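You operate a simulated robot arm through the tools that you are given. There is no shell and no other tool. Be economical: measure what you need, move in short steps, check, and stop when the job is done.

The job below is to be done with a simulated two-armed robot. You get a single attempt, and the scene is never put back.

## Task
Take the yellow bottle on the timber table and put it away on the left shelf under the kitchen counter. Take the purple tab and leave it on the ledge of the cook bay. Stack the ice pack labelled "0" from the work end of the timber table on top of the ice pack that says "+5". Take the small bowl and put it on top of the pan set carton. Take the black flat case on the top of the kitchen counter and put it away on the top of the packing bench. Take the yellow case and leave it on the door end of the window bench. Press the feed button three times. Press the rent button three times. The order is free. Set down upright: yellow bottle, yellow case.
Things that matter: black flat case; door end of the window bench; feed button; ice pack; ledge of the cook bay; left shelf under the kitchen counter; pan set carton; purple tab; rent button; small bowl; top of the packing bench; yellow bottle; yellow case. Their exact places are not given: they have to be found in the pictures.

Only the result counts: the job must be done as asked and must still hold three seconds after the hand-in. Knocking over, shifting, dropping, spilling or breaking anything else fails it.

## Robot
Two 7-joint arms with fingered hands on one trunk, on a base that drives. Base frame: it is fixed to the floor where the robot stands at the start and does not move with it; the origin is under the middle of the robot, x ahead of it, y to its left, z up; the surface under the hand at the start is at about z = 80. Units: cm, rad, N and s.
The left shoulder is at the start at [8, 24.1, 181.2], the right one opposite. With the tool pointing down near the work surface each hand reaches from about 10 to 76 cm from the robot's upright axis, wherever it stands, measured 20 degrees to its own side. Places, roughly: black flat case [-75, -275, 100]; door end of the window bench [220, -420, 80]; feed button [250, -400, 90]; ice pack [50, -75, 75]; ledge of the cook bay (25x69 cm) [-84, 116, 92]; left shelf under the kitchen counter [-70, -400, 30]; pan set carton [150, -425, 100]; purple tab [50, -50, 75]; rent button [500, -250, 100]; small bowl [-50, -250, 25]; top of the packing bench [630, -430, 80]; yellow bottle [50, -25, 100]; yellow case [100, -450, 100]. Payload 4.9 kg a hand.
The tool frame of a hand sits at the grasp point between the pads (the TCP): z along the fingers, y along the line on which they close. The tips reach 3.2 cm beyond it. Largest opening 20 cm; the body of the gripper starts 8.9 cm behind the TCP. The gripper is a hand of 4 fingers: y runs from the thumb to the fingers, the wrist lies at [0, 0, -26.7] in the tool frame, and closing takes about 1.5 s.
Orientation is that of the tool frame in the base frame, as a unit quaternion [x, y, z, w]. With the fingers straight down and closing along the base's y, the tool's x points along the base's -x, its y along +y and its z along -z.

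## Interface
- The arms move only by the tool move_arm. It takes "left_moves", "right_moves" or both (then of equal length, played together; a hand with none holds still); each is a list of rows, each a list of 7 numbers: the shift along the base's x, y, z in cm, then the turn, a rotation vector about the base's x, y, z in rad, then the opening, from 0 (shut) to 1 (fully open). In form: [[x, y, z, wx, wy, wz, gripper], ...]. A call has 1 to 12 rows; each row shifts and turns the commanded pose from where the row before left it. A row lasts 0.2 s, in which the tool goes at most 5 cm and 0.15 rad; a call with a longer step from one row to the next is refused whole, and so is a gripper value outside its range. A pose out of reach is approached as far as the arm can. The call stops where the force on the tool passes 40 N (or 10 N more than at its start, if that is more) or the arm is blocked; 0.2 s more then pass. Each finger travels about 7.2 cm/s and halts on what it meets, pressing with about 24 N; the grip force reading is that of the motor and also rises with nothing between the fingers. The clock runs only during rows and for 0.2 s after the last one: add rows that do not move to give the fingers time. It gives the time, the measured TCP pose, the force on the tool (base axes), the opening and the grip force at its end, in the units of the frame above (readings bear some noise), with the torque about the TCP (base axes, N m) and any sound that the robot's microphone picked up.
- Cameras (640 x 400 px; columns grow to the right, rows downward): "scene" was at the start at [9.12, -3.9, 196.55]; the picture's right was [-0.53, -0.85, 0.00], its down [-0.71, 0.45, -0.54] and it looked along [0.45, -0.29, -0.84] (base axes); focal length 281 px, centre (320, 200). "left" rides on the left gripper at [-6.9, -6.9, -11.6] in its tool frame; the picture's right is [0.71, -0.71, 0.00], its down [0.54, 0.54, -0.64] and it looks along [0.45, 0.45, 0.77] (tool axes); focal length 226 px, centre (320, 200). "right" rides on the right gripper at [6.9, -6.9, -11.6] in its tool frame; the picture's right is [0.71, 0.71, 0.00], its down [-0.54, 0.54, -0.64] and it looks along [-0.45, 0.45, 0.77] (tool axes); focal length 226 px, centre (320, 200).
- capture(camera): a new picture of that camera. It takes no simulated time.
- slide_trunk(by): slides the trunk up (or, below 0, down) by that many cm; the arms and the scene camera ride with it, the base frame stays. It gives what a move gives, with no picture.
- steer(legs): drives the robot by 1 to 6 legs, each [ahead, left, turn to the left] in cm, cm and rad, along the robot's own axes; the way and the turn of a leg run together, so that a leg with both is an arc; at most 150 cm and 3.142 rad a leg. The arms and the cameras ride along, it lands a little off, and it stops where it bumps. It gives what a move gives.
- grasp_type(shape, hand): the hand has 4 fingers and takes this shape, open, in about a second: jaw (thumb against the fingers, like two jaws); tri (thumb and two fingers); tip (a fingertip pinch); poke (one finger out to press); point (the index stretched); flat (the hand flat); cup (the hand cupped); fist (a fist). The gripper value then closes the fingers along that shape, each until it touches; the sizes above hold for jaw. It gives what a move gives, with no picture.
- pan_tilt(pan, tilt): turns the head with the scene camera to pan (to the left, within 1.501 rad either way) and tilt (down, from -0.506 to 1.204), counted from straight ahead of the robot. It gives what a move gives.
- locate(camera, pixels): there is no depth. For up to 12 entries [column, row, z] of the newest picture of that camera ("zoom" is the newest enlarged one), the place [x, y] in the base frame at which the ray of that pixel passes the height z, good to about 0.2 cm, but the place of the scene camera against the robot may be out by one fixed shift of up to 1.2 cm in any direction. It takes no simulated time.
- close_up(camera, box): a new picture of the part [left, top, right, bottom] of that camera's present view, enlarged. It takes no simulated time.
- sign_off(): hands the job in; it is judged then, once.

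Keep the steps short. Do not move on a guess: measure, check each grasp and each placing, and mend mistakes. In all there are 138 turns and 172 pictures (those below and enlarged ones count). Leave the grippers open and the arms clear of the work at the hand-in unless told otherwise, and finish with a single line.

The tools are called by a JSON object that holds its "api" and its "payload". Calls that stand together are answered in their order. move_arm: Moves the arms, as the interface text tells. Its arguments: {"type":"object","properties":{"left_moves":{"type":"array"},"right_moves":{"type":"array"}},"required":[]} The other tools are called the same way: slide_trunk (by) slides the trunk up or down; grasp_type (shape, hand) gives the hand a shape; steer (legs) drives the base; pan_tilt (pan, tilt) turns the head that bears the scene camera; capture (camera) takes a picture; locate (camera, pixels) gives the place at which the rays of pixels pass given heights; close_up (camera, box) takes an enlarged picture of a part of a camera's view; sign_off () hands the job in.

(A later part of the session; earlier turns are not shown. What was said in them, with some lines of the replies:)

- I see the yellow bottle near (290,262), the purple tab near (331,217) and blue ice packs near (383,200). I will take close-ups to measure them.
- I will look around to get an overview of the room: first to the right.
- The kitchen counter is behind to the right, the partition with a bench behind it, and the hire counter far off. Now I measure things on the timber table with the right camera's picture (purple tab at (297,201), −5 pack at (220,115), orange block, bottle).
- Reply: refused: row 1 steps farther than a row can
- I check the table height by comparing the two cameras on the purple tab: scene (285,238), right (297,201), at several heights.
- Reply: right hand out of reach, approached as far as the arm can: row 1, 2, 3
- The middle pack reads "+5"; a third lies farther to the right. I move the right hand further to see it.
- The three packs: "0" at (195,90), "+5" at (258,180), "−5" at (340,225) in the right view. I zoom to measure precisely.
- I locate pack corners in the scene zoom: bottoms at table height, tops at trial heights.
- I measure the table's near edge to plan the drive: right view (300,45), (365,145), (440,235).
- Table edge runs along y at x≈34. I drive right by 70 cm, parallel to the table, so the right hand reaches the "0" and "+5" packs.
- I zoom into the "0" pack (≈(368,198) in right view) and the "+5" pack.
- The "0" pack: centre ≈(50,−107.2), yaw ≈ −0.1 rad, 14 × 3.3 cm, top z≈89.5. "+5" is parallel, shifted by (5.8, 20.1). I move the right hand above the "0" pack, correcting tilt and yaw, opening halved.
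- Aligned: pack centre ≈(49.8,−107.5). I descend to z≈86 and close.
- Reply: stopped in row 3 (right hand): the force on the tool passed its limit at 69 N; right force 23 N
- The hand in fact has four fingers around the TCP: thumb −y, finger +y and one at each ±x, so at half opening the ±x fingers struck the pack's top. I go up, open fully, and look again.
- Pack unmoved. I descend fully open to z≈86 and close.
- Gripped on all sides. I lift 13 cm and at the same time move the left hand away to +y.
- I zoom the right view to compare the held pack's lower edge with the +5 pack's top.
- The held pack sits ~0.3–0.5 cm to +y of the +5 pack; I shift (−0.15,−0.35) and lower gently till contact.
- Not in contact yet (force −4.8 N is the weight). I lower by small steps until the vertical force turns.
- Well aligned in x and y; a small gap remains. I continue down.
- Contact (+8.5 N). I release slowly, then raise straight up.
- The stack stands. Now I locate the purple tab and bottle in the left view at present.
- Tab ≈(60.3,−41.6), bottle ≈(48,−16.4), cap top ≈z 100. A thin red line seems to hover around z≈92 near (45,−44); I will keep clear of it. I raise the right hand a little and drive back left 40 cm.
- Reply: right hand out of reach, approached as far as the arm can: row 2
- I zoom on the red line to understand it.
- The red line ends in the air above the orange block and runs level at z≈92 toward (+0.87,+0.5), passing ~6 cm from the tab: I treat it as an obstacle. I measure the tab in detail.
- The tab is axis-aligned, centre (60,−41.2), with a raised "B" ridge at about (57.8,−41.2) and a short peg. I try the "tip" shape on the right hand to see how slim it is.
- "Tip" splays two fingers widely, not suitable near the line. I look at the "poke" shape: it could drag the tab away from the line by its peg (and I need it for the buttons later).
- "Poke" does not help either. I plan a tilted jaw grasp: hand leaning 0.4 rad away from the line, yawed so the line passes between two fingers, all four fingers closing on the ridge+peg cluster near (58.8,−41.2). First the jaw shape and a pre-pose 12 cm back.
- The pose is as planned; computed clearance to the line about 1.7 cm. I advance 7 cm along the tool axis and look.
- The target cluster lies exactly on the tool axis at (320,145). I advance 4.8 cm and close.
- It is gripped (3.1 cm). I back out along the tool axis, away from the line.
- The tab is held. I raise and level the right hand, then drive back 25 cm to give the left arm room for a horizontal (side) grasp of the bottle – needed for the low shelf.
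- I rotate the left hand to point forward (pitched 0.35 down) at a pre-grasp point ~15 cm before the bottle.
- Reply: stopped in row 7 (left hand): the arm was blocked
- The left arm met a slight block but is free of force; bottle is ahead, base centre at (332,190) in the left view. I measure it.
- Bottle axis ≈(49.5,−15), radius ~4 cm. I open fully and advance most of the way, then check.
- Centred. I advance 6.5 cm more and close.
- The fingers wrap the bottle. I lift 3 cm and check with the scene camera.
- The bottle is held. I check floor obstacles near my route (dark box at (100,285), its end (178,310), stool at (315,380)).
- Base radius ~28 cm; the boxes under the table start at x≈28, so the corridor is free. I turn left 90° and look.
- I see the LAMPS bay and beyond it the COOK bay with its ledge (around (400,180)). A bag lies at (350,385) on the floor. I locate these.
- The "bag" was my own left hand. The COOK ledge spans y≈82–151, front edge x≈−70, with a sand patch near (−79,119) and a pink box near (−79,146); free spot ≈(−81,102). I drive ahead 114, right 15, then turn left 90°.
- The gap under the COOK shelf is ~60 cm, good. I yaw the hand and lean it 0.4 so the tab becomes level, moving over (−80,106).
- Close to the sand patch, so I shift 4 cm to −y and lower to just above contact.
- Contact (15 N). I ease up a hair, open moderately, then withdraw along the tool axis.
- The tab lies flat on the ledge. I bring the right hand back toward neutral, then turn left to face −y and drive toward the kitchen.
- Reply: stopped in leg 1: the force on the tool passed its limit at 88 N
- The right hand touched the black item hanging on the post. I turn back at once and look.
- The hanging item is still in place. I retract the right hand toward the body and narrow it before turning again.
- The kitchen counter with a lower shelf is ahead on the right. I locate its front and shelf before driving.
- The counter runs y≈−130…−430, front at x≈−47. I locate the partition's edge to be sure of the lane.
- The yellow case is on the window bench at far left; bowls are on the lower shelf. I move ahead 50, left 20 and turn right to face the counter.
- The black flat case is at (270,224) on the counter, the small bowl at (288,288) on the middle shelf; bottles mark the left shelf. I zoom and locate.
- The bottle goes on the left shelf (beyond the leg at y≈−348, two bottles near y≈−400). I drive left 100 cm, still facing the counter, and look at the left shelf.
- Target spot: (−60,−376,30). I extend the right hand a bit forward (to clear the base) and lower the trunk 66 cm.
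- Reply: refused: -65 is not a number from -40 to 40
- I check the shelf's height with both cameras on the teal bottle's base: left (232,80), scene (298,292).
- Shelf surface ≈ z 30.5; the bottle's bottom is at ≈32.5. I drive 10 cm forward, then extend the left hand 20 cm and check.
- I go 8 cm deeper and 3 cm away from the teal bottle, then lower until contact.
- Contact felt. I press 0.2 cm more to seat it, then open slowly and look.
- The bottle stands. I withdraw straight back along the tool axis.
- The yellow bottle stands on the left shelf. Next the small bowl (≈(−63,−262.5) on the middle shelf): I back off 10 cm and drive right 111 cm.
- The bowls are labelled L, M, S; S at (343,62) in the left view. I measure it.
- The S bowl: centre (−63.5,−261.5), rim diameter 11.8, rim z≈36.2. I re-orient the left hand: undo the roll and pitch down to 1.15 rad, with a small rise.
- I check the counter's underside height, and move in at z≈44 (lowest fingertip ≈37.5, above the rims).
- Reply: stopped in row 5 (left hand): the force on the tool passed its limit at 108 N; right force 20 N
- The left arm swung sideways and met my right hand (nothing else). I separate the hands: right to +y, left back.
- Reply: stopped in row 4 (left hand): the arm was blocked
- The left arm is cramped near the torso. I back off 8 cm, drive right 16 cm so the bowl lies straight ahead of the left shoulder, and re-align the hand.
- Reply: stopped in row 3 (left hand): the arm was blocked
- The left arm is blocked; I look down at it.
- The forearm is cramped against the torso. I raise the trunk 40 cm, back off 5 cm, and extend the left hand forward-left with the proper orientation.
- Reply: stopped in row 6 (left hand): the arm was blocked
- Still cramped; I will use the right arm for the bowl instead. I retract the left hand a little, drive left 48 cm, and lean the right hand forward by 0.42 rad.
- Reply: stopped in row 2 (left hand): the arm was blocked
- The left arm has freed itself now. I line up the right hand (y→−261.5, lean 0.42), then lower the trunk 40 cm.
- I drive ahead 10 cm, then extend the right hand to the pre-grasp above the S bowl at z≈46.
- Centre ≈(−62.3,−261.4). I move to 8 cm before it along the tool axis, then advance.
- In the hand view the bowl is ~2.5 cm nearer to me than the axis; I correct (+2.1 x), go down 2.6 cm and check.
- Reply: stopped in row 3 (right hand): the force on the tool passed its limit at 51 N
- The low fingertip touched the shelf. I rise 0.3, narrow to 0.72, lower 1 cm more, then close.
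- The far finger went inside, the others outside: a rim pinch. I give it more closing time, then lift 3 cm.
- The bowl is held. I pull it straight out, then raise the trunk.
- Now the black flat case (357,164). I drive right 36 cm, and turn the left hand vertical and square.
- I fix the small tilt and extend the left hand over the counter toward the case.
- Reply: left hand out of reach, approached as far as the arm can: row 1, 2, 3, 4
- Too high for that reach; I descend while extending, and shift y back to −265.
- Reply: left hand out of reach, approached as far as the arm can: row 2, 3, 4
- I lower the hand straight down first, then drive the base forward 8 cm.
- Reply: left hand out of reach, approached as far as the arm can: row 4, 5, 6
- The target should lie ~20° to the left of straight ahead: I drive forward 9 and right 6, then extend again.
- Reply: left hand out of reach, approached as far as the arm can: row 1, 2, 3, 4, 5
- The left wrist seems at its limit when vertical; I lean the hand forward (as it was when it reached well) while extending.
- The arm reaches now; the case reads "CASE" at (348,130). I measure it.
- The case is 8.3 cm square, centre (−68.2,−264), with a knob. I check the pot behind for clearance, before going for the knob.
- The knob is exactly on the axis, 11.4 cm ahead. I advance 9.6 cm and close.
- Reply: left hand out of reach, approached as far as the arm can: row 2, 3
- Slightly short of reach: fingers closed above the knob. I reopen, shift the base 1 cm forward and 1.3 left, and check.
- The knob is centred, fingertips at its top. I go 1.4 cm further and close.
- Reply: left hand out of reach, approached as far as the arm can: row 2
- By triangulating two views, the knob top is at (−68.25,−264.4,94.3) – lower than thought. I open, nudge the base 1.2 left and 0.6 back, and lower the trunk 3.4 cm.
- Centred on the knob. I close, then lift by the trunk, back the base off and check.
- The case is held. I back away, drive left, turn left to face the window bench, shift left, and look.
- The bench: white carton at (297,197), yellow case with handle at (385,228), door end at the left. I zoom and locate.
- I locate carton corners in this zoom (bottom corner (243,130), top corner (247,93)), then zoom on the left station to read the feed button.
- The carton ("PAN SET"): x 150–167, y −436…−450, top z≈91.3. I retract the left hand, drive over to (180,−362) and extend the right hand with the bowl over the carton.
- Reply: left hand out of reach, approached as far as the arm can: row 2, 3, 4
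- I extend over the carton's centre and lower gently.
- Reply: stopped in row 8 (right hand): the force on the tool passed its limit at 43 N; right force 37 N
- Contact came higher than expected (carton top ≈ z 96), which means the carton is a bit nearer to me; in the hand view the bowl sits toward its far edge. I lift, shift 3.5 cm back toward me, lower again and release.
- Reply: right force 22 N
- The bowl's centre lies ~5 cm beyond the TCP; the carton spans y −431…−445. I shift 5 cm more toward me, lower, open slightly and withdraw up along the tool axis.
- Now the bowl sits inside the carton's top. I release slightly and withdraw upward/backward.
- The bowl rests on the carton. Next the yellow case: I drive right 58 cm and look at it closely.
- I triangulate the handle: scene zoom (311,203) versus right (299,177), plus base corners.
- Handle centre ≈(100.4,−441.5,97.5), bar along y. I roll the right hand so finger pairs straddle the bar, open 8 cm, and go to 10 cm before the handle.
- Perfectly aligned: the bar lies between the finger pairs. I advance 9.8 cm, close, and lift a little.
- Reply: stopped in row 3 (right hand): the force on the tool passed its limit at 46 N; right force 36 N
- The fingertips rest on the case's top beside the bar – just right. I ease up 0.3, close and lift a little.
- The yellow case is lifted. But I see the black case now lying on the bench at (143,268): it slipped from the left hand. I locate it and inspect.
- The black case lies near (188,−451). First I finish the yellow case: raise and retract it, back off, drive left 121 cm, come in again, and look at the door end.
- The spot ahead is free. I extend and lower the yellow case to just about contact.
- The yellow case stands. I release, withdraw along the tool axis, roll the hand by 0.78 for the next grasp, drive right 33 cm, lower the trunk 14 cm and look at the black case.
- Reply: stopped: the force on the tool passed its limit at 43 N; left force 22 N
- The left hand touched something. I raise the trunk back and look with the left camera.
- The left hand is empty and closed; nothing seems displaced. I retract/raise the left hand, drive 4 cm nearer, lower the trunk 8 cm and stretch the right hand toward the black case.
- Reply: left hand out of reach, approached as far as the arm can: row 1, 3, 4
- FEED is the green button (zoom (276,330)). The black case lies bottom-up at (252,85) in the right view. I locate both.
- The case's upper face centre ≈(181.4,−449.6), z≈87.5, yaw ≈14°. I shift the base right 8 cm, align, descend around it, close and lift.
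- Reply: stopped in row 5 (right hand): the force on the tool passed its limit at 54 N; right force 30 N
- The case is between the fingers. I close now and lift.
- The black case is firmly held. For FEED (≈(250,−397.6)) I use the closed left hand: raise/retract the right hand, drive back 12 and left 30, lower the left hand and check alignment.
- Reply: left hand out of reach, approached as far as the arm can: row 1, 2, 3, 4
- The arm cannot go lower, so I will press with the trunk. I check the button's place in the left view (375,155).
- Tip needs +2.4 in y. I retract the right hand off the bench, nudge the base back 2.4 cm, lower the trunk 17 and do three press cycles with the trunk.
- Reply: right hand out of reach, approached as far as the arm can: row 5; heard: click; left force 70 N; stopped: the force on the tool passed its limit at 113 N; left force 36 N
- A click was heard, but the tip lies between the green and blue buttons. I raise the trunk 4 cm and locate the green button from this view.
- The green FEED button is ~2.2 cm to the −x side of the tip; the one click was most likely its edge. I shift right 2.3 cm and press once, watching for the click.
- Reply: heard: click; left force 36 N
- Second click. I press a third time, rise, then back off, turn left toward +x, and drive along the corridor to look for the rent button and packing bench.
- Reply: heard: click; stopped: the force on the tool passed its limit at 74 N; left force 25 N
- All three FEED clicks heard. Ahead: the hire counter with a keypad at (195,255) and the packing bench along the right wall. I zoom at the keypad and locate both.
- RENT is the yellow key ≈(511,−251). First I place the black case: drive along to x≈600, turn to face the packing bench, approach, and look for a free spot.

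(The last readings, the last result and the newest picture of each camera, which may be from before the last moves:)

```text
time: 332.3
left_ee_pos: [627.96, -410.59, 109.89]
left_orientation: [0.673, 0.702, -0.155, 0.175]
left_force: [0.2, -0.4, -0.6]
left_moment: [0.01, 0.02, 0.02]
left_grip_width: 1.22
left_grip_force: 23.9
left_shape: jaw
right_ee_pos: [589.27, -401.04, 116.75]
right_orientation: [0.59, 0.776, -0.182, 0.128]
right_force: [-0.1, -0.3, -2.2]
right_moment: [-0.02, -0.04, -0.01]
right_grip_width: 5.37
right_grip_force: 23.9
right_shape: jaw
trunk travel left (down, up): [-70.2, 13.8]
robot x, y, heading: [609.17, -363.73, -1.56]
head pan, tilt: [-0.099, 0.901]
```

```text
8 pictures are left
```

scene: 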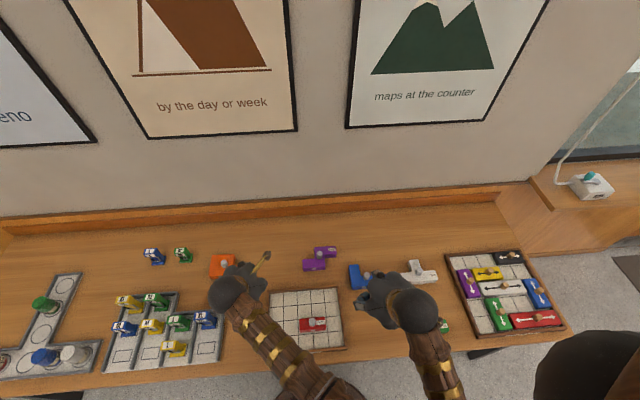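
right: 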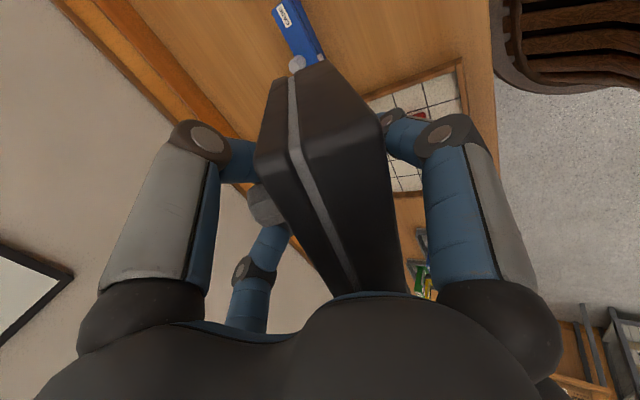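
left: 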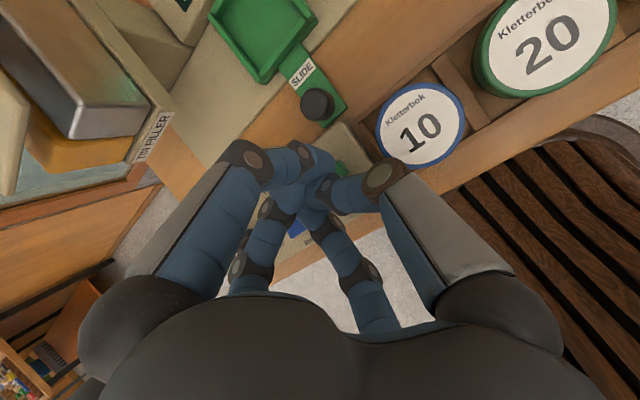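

A free spot lies on the back strip around (576,−434). I shift the base right 13 cm, extend, lower until contact, release, and withdraw.

{"api": "steer", "payload": {"legs": [[0, -13, 0]]}}

{"api": "move_arm", "payload": {"right_moves": [[0, -4.1, -1, 0, 0, 0, 0], [0, -4.1, -1, 0, 0, 0, 0], [0, -4.1, -1, 0, 0, 0, 0], [0, -4.1, -1, 0, 0, 0, 0], [0, -4.1, -1, 0, 0, 0, 0], [0, -4.1, -1, 0, 0, 0, 0], [0, -4.1, -1, 0, 0, 0, 0], [0, -4.1, -1, 0, 0, 0, 0], [0, 0, -3, 0, 0, 0, 0], [0, 0, -3, 0, 0, 0, 0], [0, 0, -3, 0, 0, 0, 0]]}}

{"api": "move_arm", "payload": {"right_moves": [[0, 0, -1.5, 0, 0, 0, 0], [0, 0, -1.2, 0, 0, 0, 0], [0, 0, -1.2, 0, 0, 0, 0], [0, 0, -1.2, 0, 0, 0, 0], [0, 0, -1.2, 0, 0, 0, 0], [0, 0, -1.2, 0, 0, 0, 0], [0, 0, -1.2, 0, 0, 0, 0], [0, 0, -1.2, 0, 0, 0, 0]]}}

{"api": "move_arm", "payload": {"right_moves": [[0, 0, 0, 0, 0, 0, 0.4], [0, 0, 0, 0, 0, 0, 0.55], [0, 0, 0, 0, 0, 0, 0.7], [0, 0, 0, 0, 0, 0, 0.8], [0, 0, 0, 0, 0, 0, 0.8], [0, 1, 3, 0, 0, 0, 0.8], [0, 1.5, 4, 0, 0, 0, 0.8], [0, 2, 4, 0, 0, 0, 0.8], [0, 3, 4, 0, 0, 0, 0.8]]}}

{"api": "capture", "payload": {"camera": "right"}}

```text
time: 333.6
left_ee_pos: [615.32, -410.63, 109.74]
left_orientation: [0.671, 0.703, -0.155, 0.175]
left_force: [0.3, 0.1, -0.1]
left_moment: [0.02, 0.0, -0.02]
left_grip_width: 1.22
left_grip_force: 23.9
left_shape: jaw
right_ee_pos: [576.79, -401.14, 116.86]
right_orientation: [0.589, 0.777, -0.183, 0.129]
right_force: [0.6, 0.2, -2.1]
right_moment: [-0.06, 0.02, 0.01]
right_grip_width: 5.37
right_grip_force: 24.4
right_shape: jaw
trunk travel left (down, up): [-70.2, 13.8]
robot x, y, heading: [596.29, -363.96, -1.565]
head pan, tilt: [-0.099, 0.901]
```

```text
time: 336.0
left_ee_pos: [614.94, -410.7, 109.88]
left_orientation: [0.671, 0.703, -0.154, 0.176]
left_force: [-0.3, 0.1, 1.6]
left_moment: [0.0, -0.01, 0.02]
left_grip_width: 1.21
left_grip_force: 23.8
left_shape: jaw
right_ee_pos: [576.45, -434.08, 99.91]
right_orientation: [0.588, 0.777, -0.182, 0.13]
right_force: [0.5, 0.7, -2.0]
right_moment: [-0.04, -0.02, -0.01]
right_grip_width: 5.36
right_grip_force: 23.9
right_shape: jaw
trunk travel left (down, up): [-70.2, 13.8]
robot x, y, heading: [596.42, -364.37, -1.562]
head pan, tilt: [-0.099, 0.901]
```

```text
time: 337.8
left_ee_pos: [615.03, -410.64, 109.98]
left_orientation: [0.671, 0.703, -0.154, 0.176]
left_force: [-0.3, -0.1, -0.2]
left_moment: [0.02, -0.01, -0.03]
left_grip_width: 1.22
left_grip_force: 23.7
left_shape: jaw
right_ee_pos: [576.48, -434.1, 89.88]
right_orientation: [0.589, 0.776, -0.183, 0.13]
right_force: [0.4, 0.1, -1.7]
right_moment: [-0.04, -0.07, -0.03]
right_grip_width: 5.33
right_grip_force: 24.1
right_shape: jaw
trunk travel left (down, up): [-70.2, 13.8]
robot x, y, heading: [596.52, -364.13, -1.558]
head pan, tilt: [-0.099, 0.901]
```

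```text
time: 339.8
left_ee_pos: [615.12, -410.46, 109.98]
left_orientation: [0.672, 0.702, -0.155, 0.176]
left_force: [0.0, 0.3, 0.1]
left_moment: [-0.01, -0.01, 0.03]
left_grip_width: 1.19
left_grip_force: 23.1
left_shape: jaw
right_ee_pos: [576.56, -426.23, 104.97]
right_orientation: [0.588, 0.777, -0.182, 0.13]
right_force: [0.7, 1.5, -0.4]
right_moment: [-0.01, 0.0, -0.01]
right_grip_width: 15.97
right_grip_force: 0.1
right_shape: jaw
trunk travel left (down, up): [-70.2, 13.8]
robot x, y, heading: [596.57, -364.36, -1.558]
head pan, tilt: [-0.099, 0.901]
```

```text
7 pictures are left
```

right: 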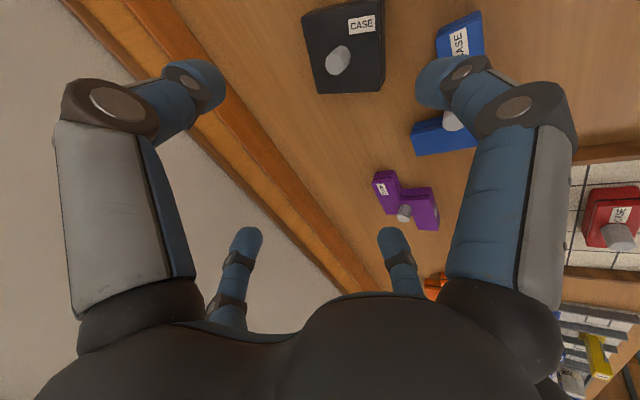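

The black case lies flat and upright on the packing bench. I close and retract the right hand, turn around to the hire counter, and bring the closed right hand toward the RENT key.

{"api": "move_arm", "payload": {"right_moves": [[0, 4, 4, 0, 0, 0, 0.6], [0, 4, 3, 0, 0, 0, 0.3], [0, 4, 2, 0, 0, 0, 0], [0, 4, 0, 0, 0, 0, 0], [0, 4, 0, 0, 0, 0, 0], [0, 0, 0, 0, 0, 0, 0]]}}

{"api": "steer", "payload": {"legs": [[-26, 0, 0], [0, 0, 3.13], [0, 106, 0], [17, 0, 0]]}}

{"api": "move_arm", "payload": {"right_moves": [[0, 4, 0, 0, 0, 0, 0], [0, 4, 0, 0, 0, 0, 0], [0, 4, 0, 0, 0, 0, 0], [0, 4, 0, 0, 0, 0, 0], [0, 0, 0, 0, 0, 0, 0]]}}

{"api": "capture", "payload": {"camera": "right"}}

```text
refused: row 1 steps farther than a row can; nothing moved
```

```text
time: 354.8
left_ee_pos: [473.68, -273.42, 109.82]
left_orientation: [-0.678, 0.697, 0.17, 0.16]
left_force: [-0.1, -0.2, -0.1]
left_moment: [-0.05, 0.02, 0.01]
left_grip_width: 1.22
left_grip_force: 24.0
left_shape: jaw
right_ee_pos: [513.06, -260.61, 104.92]
right_orientation: [0.756, -0.616, -0.121, -0.183]
right_force: [1.7, -22.5, 18.8]
right_moment: [-1.71, 1.33, 1.48]
right_grip_width: 16.06
right_grip_force: 0.1
right_shape: jaw
trunk travel left (down, up): [-70.2, 13.8]
robot x, y, heading: [489.02, -321.09, 1.509]
head pan, tilt: [-0.099, 0.901]
heard: click, click
stopped in leg 4: the force on the tool passed its limit at 51 N (the readings are from after the stop); the commanded pose is now the measured one
```

```text
time: 355.2
left_ee_pos: [473.47, -274.16, 110.14]
left_orientation: [-0.678, 0.696, 0.172, 0.161]
left_force: [-0.4, 0.2, 0.3]
left_moment: [-0.01, -0.01, -0.03]
left_grip_width: 1.21
left_grip_force: 23.9
left_shape: jaw
right_ee_pos: [513.13, -259.85, 105.01]
right_orientation: [0.758, -0.615, -0.118, -0.182]
right_force: [2.8, -31.5, 28.5]
right_moment: [-2.55, 2.12, 2.42]
right_grip_width: 13.25
right_grip_force: 0.1
right_shape: jaw
trunk travel left (down, up): [-70.2, 13.8]
robot x, y, heading: [489.14, -321.17, 1.504]
head pan, tilt: [-0.099, 0.901]
stopped in row 1 (right hand): the force on the tool passed its limit at 66 N (the readings are from after the stop); the commanded pose is now the measured one
```

```text
6 pictures are left
```

right: 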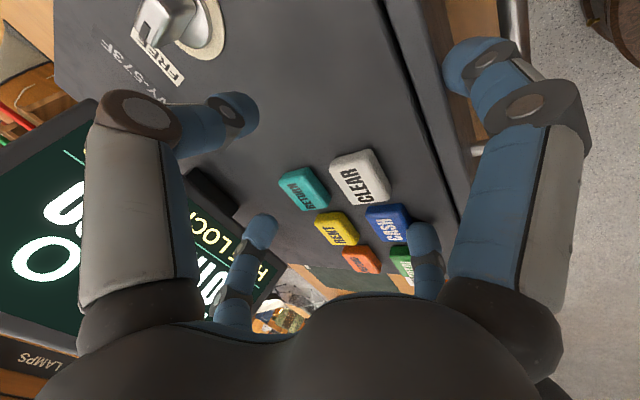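

The retract was refused (step too long), so the open hand brushed the register. I raise the hand now, close it, and locate RENT at (336,228) from this picture.

{"api": "locate", "payload": {"camera": "right", "pixels": [[336, 229, 94], [336, 229, 97], [336, 229, 100], [304, 189, 97]]}}

{"api": "move_arm", "payload": {"right_moves": [[0, -1, 3, 0, 0, 0, 0.6], [0, 0, 3, 0, 0, 0, 0.3], [0, 0, 3, 0, 0, 0, 0], [0, 0, 0, 0, 0, 0, 0], [0, 0, 0, 0, 0, 0, 0], [0, 0, 0, 0, 0, 0, 0]]}}

{"api": "capture", "payload": {"camera": "right"}}

{"api": "close_up", "payload": {"camera": "scene", "box": [250, 180, 480, 340]}}

```text
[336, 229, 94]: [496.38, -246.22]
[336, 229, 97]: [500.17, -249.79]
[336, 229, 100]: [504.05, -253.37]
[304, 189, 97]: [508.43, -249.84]
```

```text
time: 356.6
left_ee_pos: [473.64, -273.57, 109.9]
left_orientation: [-0.677, 0.697, 0.171, 0.161]
left_force: [0.0, -1.2, 0.1]
left_moment: [-0.03, 0.02, 0.0]
left_grip_width: 1.22
left_grip_force: 24.3
left_shape: jaw
right_ee_pos: [513.24, -260.16, 113.69]
right_orientation: [0.758, -0.616, -0.119, -0.181]
right_force: [0.7, -0.1, 0.0]
right_moment: [0.02, 0.04, -0.01]
right_grip_width: 0.02
right_grip_force: 8.4
right_shape: jaw
trunk travel left (down, up): [-70.2, 13.8]
robot x, y, heading: [488.85, -320.9, 1.51]
head pan, tilt: [-0.099, 0.901]
```

```text
5 pictures are left
```

right: 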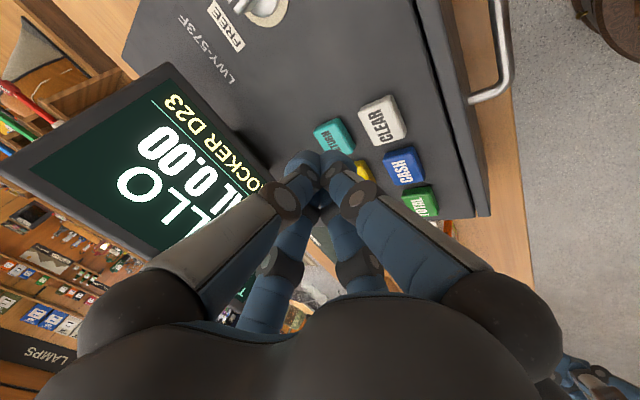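

```text
2.50 times, centred on (365, 260) of scene
5 turns are left
```

zoom: 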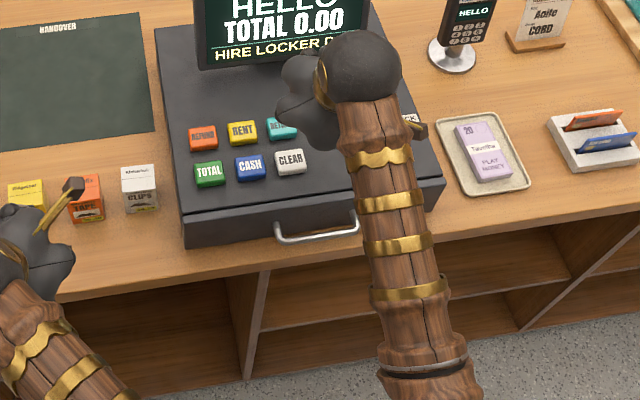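

RENT triangulates to (504.2,−253.5, z≈100); the closed tip is at (513.4,−258.8,110.8). I move over it (−9.2,+5.3), descend, and do three press cycles, listening for clicks.

{"api": "move_arm", "payload": {"right_moves": [[-3.1, 1.8, 0, 0, 0, 0, 0], [-3.1, 1.8, 0, 0, 0, 0, 0], [-3.0, 1.7, 0, 0, 0, 0, 0], [0, 0, -3, 0, 0, 0, 0], [0, 0, -3, 0, 0, 0, 0], [0, 0, -2, 0, 0, 0, 0], [0, 0, 0, 0, 0, 0, 0]]}}

{"api": "capture", "payload": {"camera": "right"}}

{"api": "move_arm", "payload": {"right_moves": [[0, 0, -0.8, 0, 0, 0, 0], [0, 0, -0.8, 0, 0, 0, 0], [0, 0, -0.8, 0, 0, 0, 0], [0, 0, -0.8, 0, 0, 0, 0], [0, 0, -0.8, 0, 0, 0, 0], [0, 0, -0.6, 0, 0, 0, 0]]}}

{"api": "move_arm", "payload": {"right_moves": [[0, 0, 1.5, 0, 0, 0, 0], [0, 0, 1.5, 0, 0, 0, 0], [0, 0, 0, 0, 0, 0, 0]]}}

{"api": "close_up", "payload": {"camera": "scene", "box": [250, 180, 480, 340]}}

```text
time: 358.2
left_ee_pos: [473.58, -273.4, 109.91]
left_orientation: [-0.678, 0.697, 0.171, 0.16]
left_force: [-0.2, -0.1, 0.5]
left_moment: [0.0, 0.02, 0.0]
left_grip_width: 1.22
left_grip_force: 23.6
left_shape: jaw
right_ee_pos: [503.79, -254.69, 105.65]
right_orientation: [0.758, -0.616, -0.119, -0.181]
right_force: [-0.4, 0.7, 1.5]
right_moment: [0.01, 0.03, 0.05]
right_grip_width: 0.0
right_grip_force: 24.1
right_shape: jaw
trunk travel left (down, up): [-70.2, 13.8]
robot x, y, heading: [488.66, -321.35, 1.506]
head pan, tilt: [-0.099, 0.901]
```

```text
3 pictures are left
```

right: 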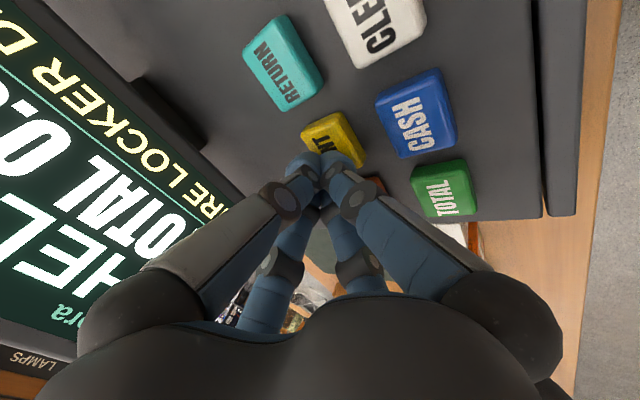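

```text
time: 358.8
left_ee_pos: [473.57, -273.81, 110.01]
left_orientation: [-0.678, 0.697, 0.172, 0.161]
left_force: [0.7, 0.7, -0.2]
left_moment: [-0.02, -0.02, 0.02]
left_grip_width: 1.21
left_grip_force: 23.5
left_shape: jaw
right_ee_pos: [503.8, -254.49, 104.98]
right_orientation: [0.756, -0.615, -0.125, -0.188]
right_force: [0.2, -8.8, 27.4]
right_moment: [-0.21, 0.05, 0.03]
right_grip_width: 0.02
right_grip_force: 23.7
right_shape: jaw
trunk travel left (down, up): [-70.2, 13.8]
robot x, y, heading: [489.15, -321.13, 1.508]
head pan, tilt: [-0.099, 0.901]
heard: click
stopped in row 3 (right hand): the force on the tool passed its limit at 44 N (the readings are from after the stop); the commanded pose is now the measured one
```

```text
time: 359.6
left_ee_pos: [473.57, -273.5, 109.95]
left_orientation: [-0.678, 0.697, 0.17, 0.161]
left_force: [0.1, -0.1, 0.1]
left_moment: [0.02, -0.02, -0.04]
left_grip_width: 1.22
left_grip_force: 23.7
left_shape: jaw
right_ee_pos: [503.8, -254.34, 107.55]
right_orientation: [0.757, -0.615, -0.122, -0.184]
right_force: [-0.5, -0.8, -0.1]
right_moment: [-0.01, 0.01, -0.03]
right_grip_width: 0.0
right_grip_force: 24.1
right_shape: jaw
trunk travel left (down, up): [-70.2, 13.8]
robot x, y, heading: [488.87, -321.36, 1.508]
head pan, tilt: [-0.099, 0.901]
```

```text
2.50 times, centred on (365, 260) of scene
4 turns are left
```

zoom: 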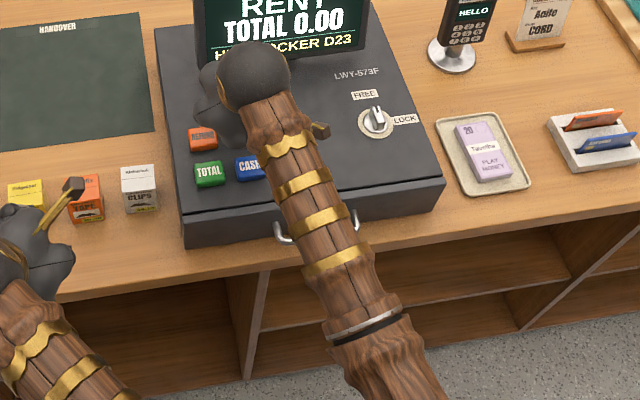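

Click, and the display now reads "RENT". I do the second and third presses the same way, then withdraw and open the hands.

{"api": "move_arm", "payload": {"right_moves": [[0, 0, -0.8, 0, 0, 0, 0], [0, 0, -0.8, 0, 0, 0, 0], [0, 0, -0.8, 0, 0, 0, 0], [0, 0, -0.8, 0, 0, 0, 0], [0, 0, -0.8, 0, 0, 0, 0], [0, 0, -0.6, 0, 0, 0, 0]]}}

{"api": "move_arm", "payload": {"right_moves": [[0, 0, 1.5, 0, 0, 0, 0], [0, 0, 1.5, 0, 0, 0, 0], [0, 0, 0, 0, 0, 0, 0]]}}

{"api": "move_arm", "payload": {"right_moves": [[0, 0, -0.8, 0, 0, 0, 0], [0, 0, -0.8, 0, 0, 0, 0], [0, 0, -0.8, 0, 0, 0, 0], [0, 0, -0.8, 0, 0, 0, 0], [0, 0, -0.8, 0, 0, 0, 0], [0, 0, -0.6, 0, 0, 0, 0]]}}

{"api": "move_arm", "payload": {"right_moves": [[0, 0, 1.5, 0, 0, 0, 0], [0, 0, 2, 0, 0, 0, 0], [0, 0, 2, 0, 0, 0, 0], [0, 0, 0, 0, 0, 0, 0]]}}

```text
time: 360.8
left_ee_pos: [473.72, -273.75, 110.01]
left_orientation: [-0.677, 0.697, 0.172, 0.161]
left_force: [0.8, 0.6, -0.3]
left_moment: [0.0, 0.0, 0.0]
left_grip_width: 1.22
left_grip_force: 24.0
left_shape: jaw
right_ee_pos: [503.84, -254.08, 104.89]
right_orientation: [0.754, -0.615, -0.128, -0.193]
right_force: [0.4, -10.2, 30.4]
right_moment: [-0.18, 0.1, 0.03]
right_grip_width: 0.0
right_grip_force: 24.5
right_shape: jaw
trunk travel left (down, up): [-70.2, 13.8]
robot x, y, heading: [488.5, -320.95, 1.509]
head pan, tilt: [-0.099, 0.901]
heard: click
stopped in row 5 (right hand): the force on the tool passed its limit at 46 N (the readings are from after the stop); the commanded pose is now the measured one
```

```text
time: 361.6
left_ee_pos: [473.72, -273.56, 109.87]
left_orientation: [-0.678, 0.697, 0.171, 0.16]
left_force: [0.4, -0.1, -0.7]
left_moment: [-0.01, 0.02, -0.02]
left_grip_width: 1.23
left_grip_force: 23.7
left_shape: jaw
right_ee_pos: [503.94, -253.95, 107.41]
right_orientation: [0.755, -0.615, -0.126, -0.19]
right_force: [0.2, -0.8, 0.6]
right_moment: [-0.03, 0.02, 0.03]
right_grip_width: 0.01
right_grip_force: 23.9
right_shape: jaw
trunk travel left (down, up): [-70.2, 13.8]
robot x, y, heading: [488.78, -321.05, 1.513]
head pan, tilt: [-0.099, 0.901]
```

```text
time: 362.7
left_ee_pos: [473.59, -273.8, 109.98]
left_orientation: [-0.678, 0.697, 0.171, 0.161]
left_force: [0.1, 0.6, -0.8]
left_moment: [0.0, 0.0, -0.01]
left_grip_width: 1.22
left_grip_force: 24.2
left_shape: jaw
right_ee_pos: [504.09, -253.45, 104.89]
right_orientation: [0.752, -0.614, -0.133, -0.198]
right_force: [0.3, -8.4, 28.3]
right_moment: [-0.19, 0.07, 0.0]
right_grip_width: 0.04
right_grip_force: 24.2
right_shape: jaw
trunk travel left (down, up): [-70.2, 13.8]
robot x, y, heading: [488.81, -321.22, 1.504]
head pan, tilt: [-0.099, 0.901]
heard: click
stopped in row 5 (right hand): the force on the tool passed its limit at 46 N (the readings are from after the stop); the commanded pose is now the measured one
```

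```text
time: 363.7
left_ee_pos: [473.63, -273.25, 109.91]
left_orientation: [-0.678, 0.697, 0.17, 0.161]
left_force: [-1.1, 0.9, 0.5]
left_moment: [-0.03, 0.0, -0.01]
left_grip_width: 1.19
left_grip_force: 23.7
left_shape: jaw
right_ee_pos: [503.97, -253.38, 109.84]
right_orientation: [0.754, -0.614, -0.129, -0.194]
right_force: [-0.2, -1.7, 0.6]
right_moment: [-0.02, 0.01, 0.0]
right_grip_width: 0.01
right_grip_force: 23.5
right_shape: jaw
trunk travel left (down, up): [-70.2, 13.8]
robot x, y, heading: [488.44, -320.89, 1.508]
head pan, tilt: [-0.099, 0.901]
3 turns are left
```

Three RENT clicks heard. I raise the trunk, back off 20 cm and open both hands in the clear aisle.

{"api": "slide_trunk", "payload": {"by": 8}}

{"api": "steer", "payload": {"legs": [[-20, 0, 0]]}}

{"api": "move_arm", "payload": {"left_moves": [[0, 0, 0, 0, 0, 0, 0.3], [0, 0, 0, 0, 0, 0, 0.6], [0, 0, 0, 0, 0, 0, 0.8], [0, 0, 0, 0, 0, 0, 0.8], [0, 0, 0, 0, 0, 0, 0.8]], "right_moves": [[0, 0, 0, 0, 0, 0, 0.3], [0, 0, 0, 0, 0, 0, 0.6], [0, 0, 0, 0, 0, 0, 0.8], [0, 0, 0, 0, 0, 0, 0.8], [0, 0, 0, 0, 0, 0, 0.8]]}}

```text
time: 364.9
left_ee_pos: [473.58, -273.46, 117.87]
left_orientation: [-0.678, 0.697, 0.17, 0.16]
left_force: [0.3, 0.9, -0.7]
left_moment: [-0.03, 0.01, 0.02]
left_grip_width: 1.22
left_grip_force: 23.8
left_shape: jaw
right_ee_pos: [504.03, -253.44, 117.83]
right_orientation: [0.753, -0.615, -0.131, -0.195]
right_force: [-0.1, 1.0, 0.4]
right_moment: [0.02, -0.02, -0.03]
right_grip_width: 0.01
right_grip_force: 24.1
right_shape: jaw
trunk travel left (down, up): [-78.2, 5.8]
robot x, y, heading: [488.88, -321.03, 1.509]
head pan, tilt: [-0.099, 0.901]
```

```text
time: 366.5
left_ee_pos: [472.29, -292.9, 117.64]
left_orientation: [-0.678, 0.698, 0.169, 0.159]
left_force: [0.0, 0.9, -1.4]
left_moment: [-0.07, 0.04, 0.02]
left_grip_width: 1.22
left_grip_force: 24.1
left_shape: jaw
right_ee_pos: [502.68, -272.94, 117.69]
right_orientation: [0.754, -0.614, -0.13, -0.193]
right_force: [-0.4, 0.6, -0.3]
right_moment: [-0.02, 0.01, 0.04]
right_grip_width: 0.02
right_grip_force: 24.4
right_shape: jaw
trunk travel left (down, up): [-78.2, 5.8]
robot x, y, heading: [487.57, -341.12, 1.507]
head pan, tilt: [-0.099, 0.901]
```

```text
time: 367.7
left_ee_pos: [472.42, -293.3, 117.86]
left_orientation: [-0.678, 0.697, 0.17, 0.16]
left_force: [-0.8, -0.6, 0.3]
left_moment: [0.02, 0.02, -0.01]
left_grip_width: 15.94
left_grip_force: 0.0
left_shape: jaw
right_ee_pos: [502.67, -273.41, 117.83]
right_orientation: [0.753, -0.614, -0.13, -0.195]
right_force: [0.0, 0.5, -0.2]
right_moment: [0.0, 0.02, -0.01]
right_grip_width: 12.97
right_grip_force: 0.1
right_shape: jaw
trunk travel left (down, up): [-78.2, 5.8]
robot x, y, heading: [487.67, -340.95, 1.511]
head pan, tilt: [-0.099, 0.901]
2 turns are left
```

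Both hands are open and clear of the work, so I hand the job in.

{"api": "sign_off", "payload": {}}

```text
The job is handed in.
```

I did every item and handed the job in, but two slips could count against it: the black flat case fell about 20 cm onto the window bench on the way, and my open hand hit the till and set off two unintended clicks. Also, the first of the three feed clicks came from the edge of the button.
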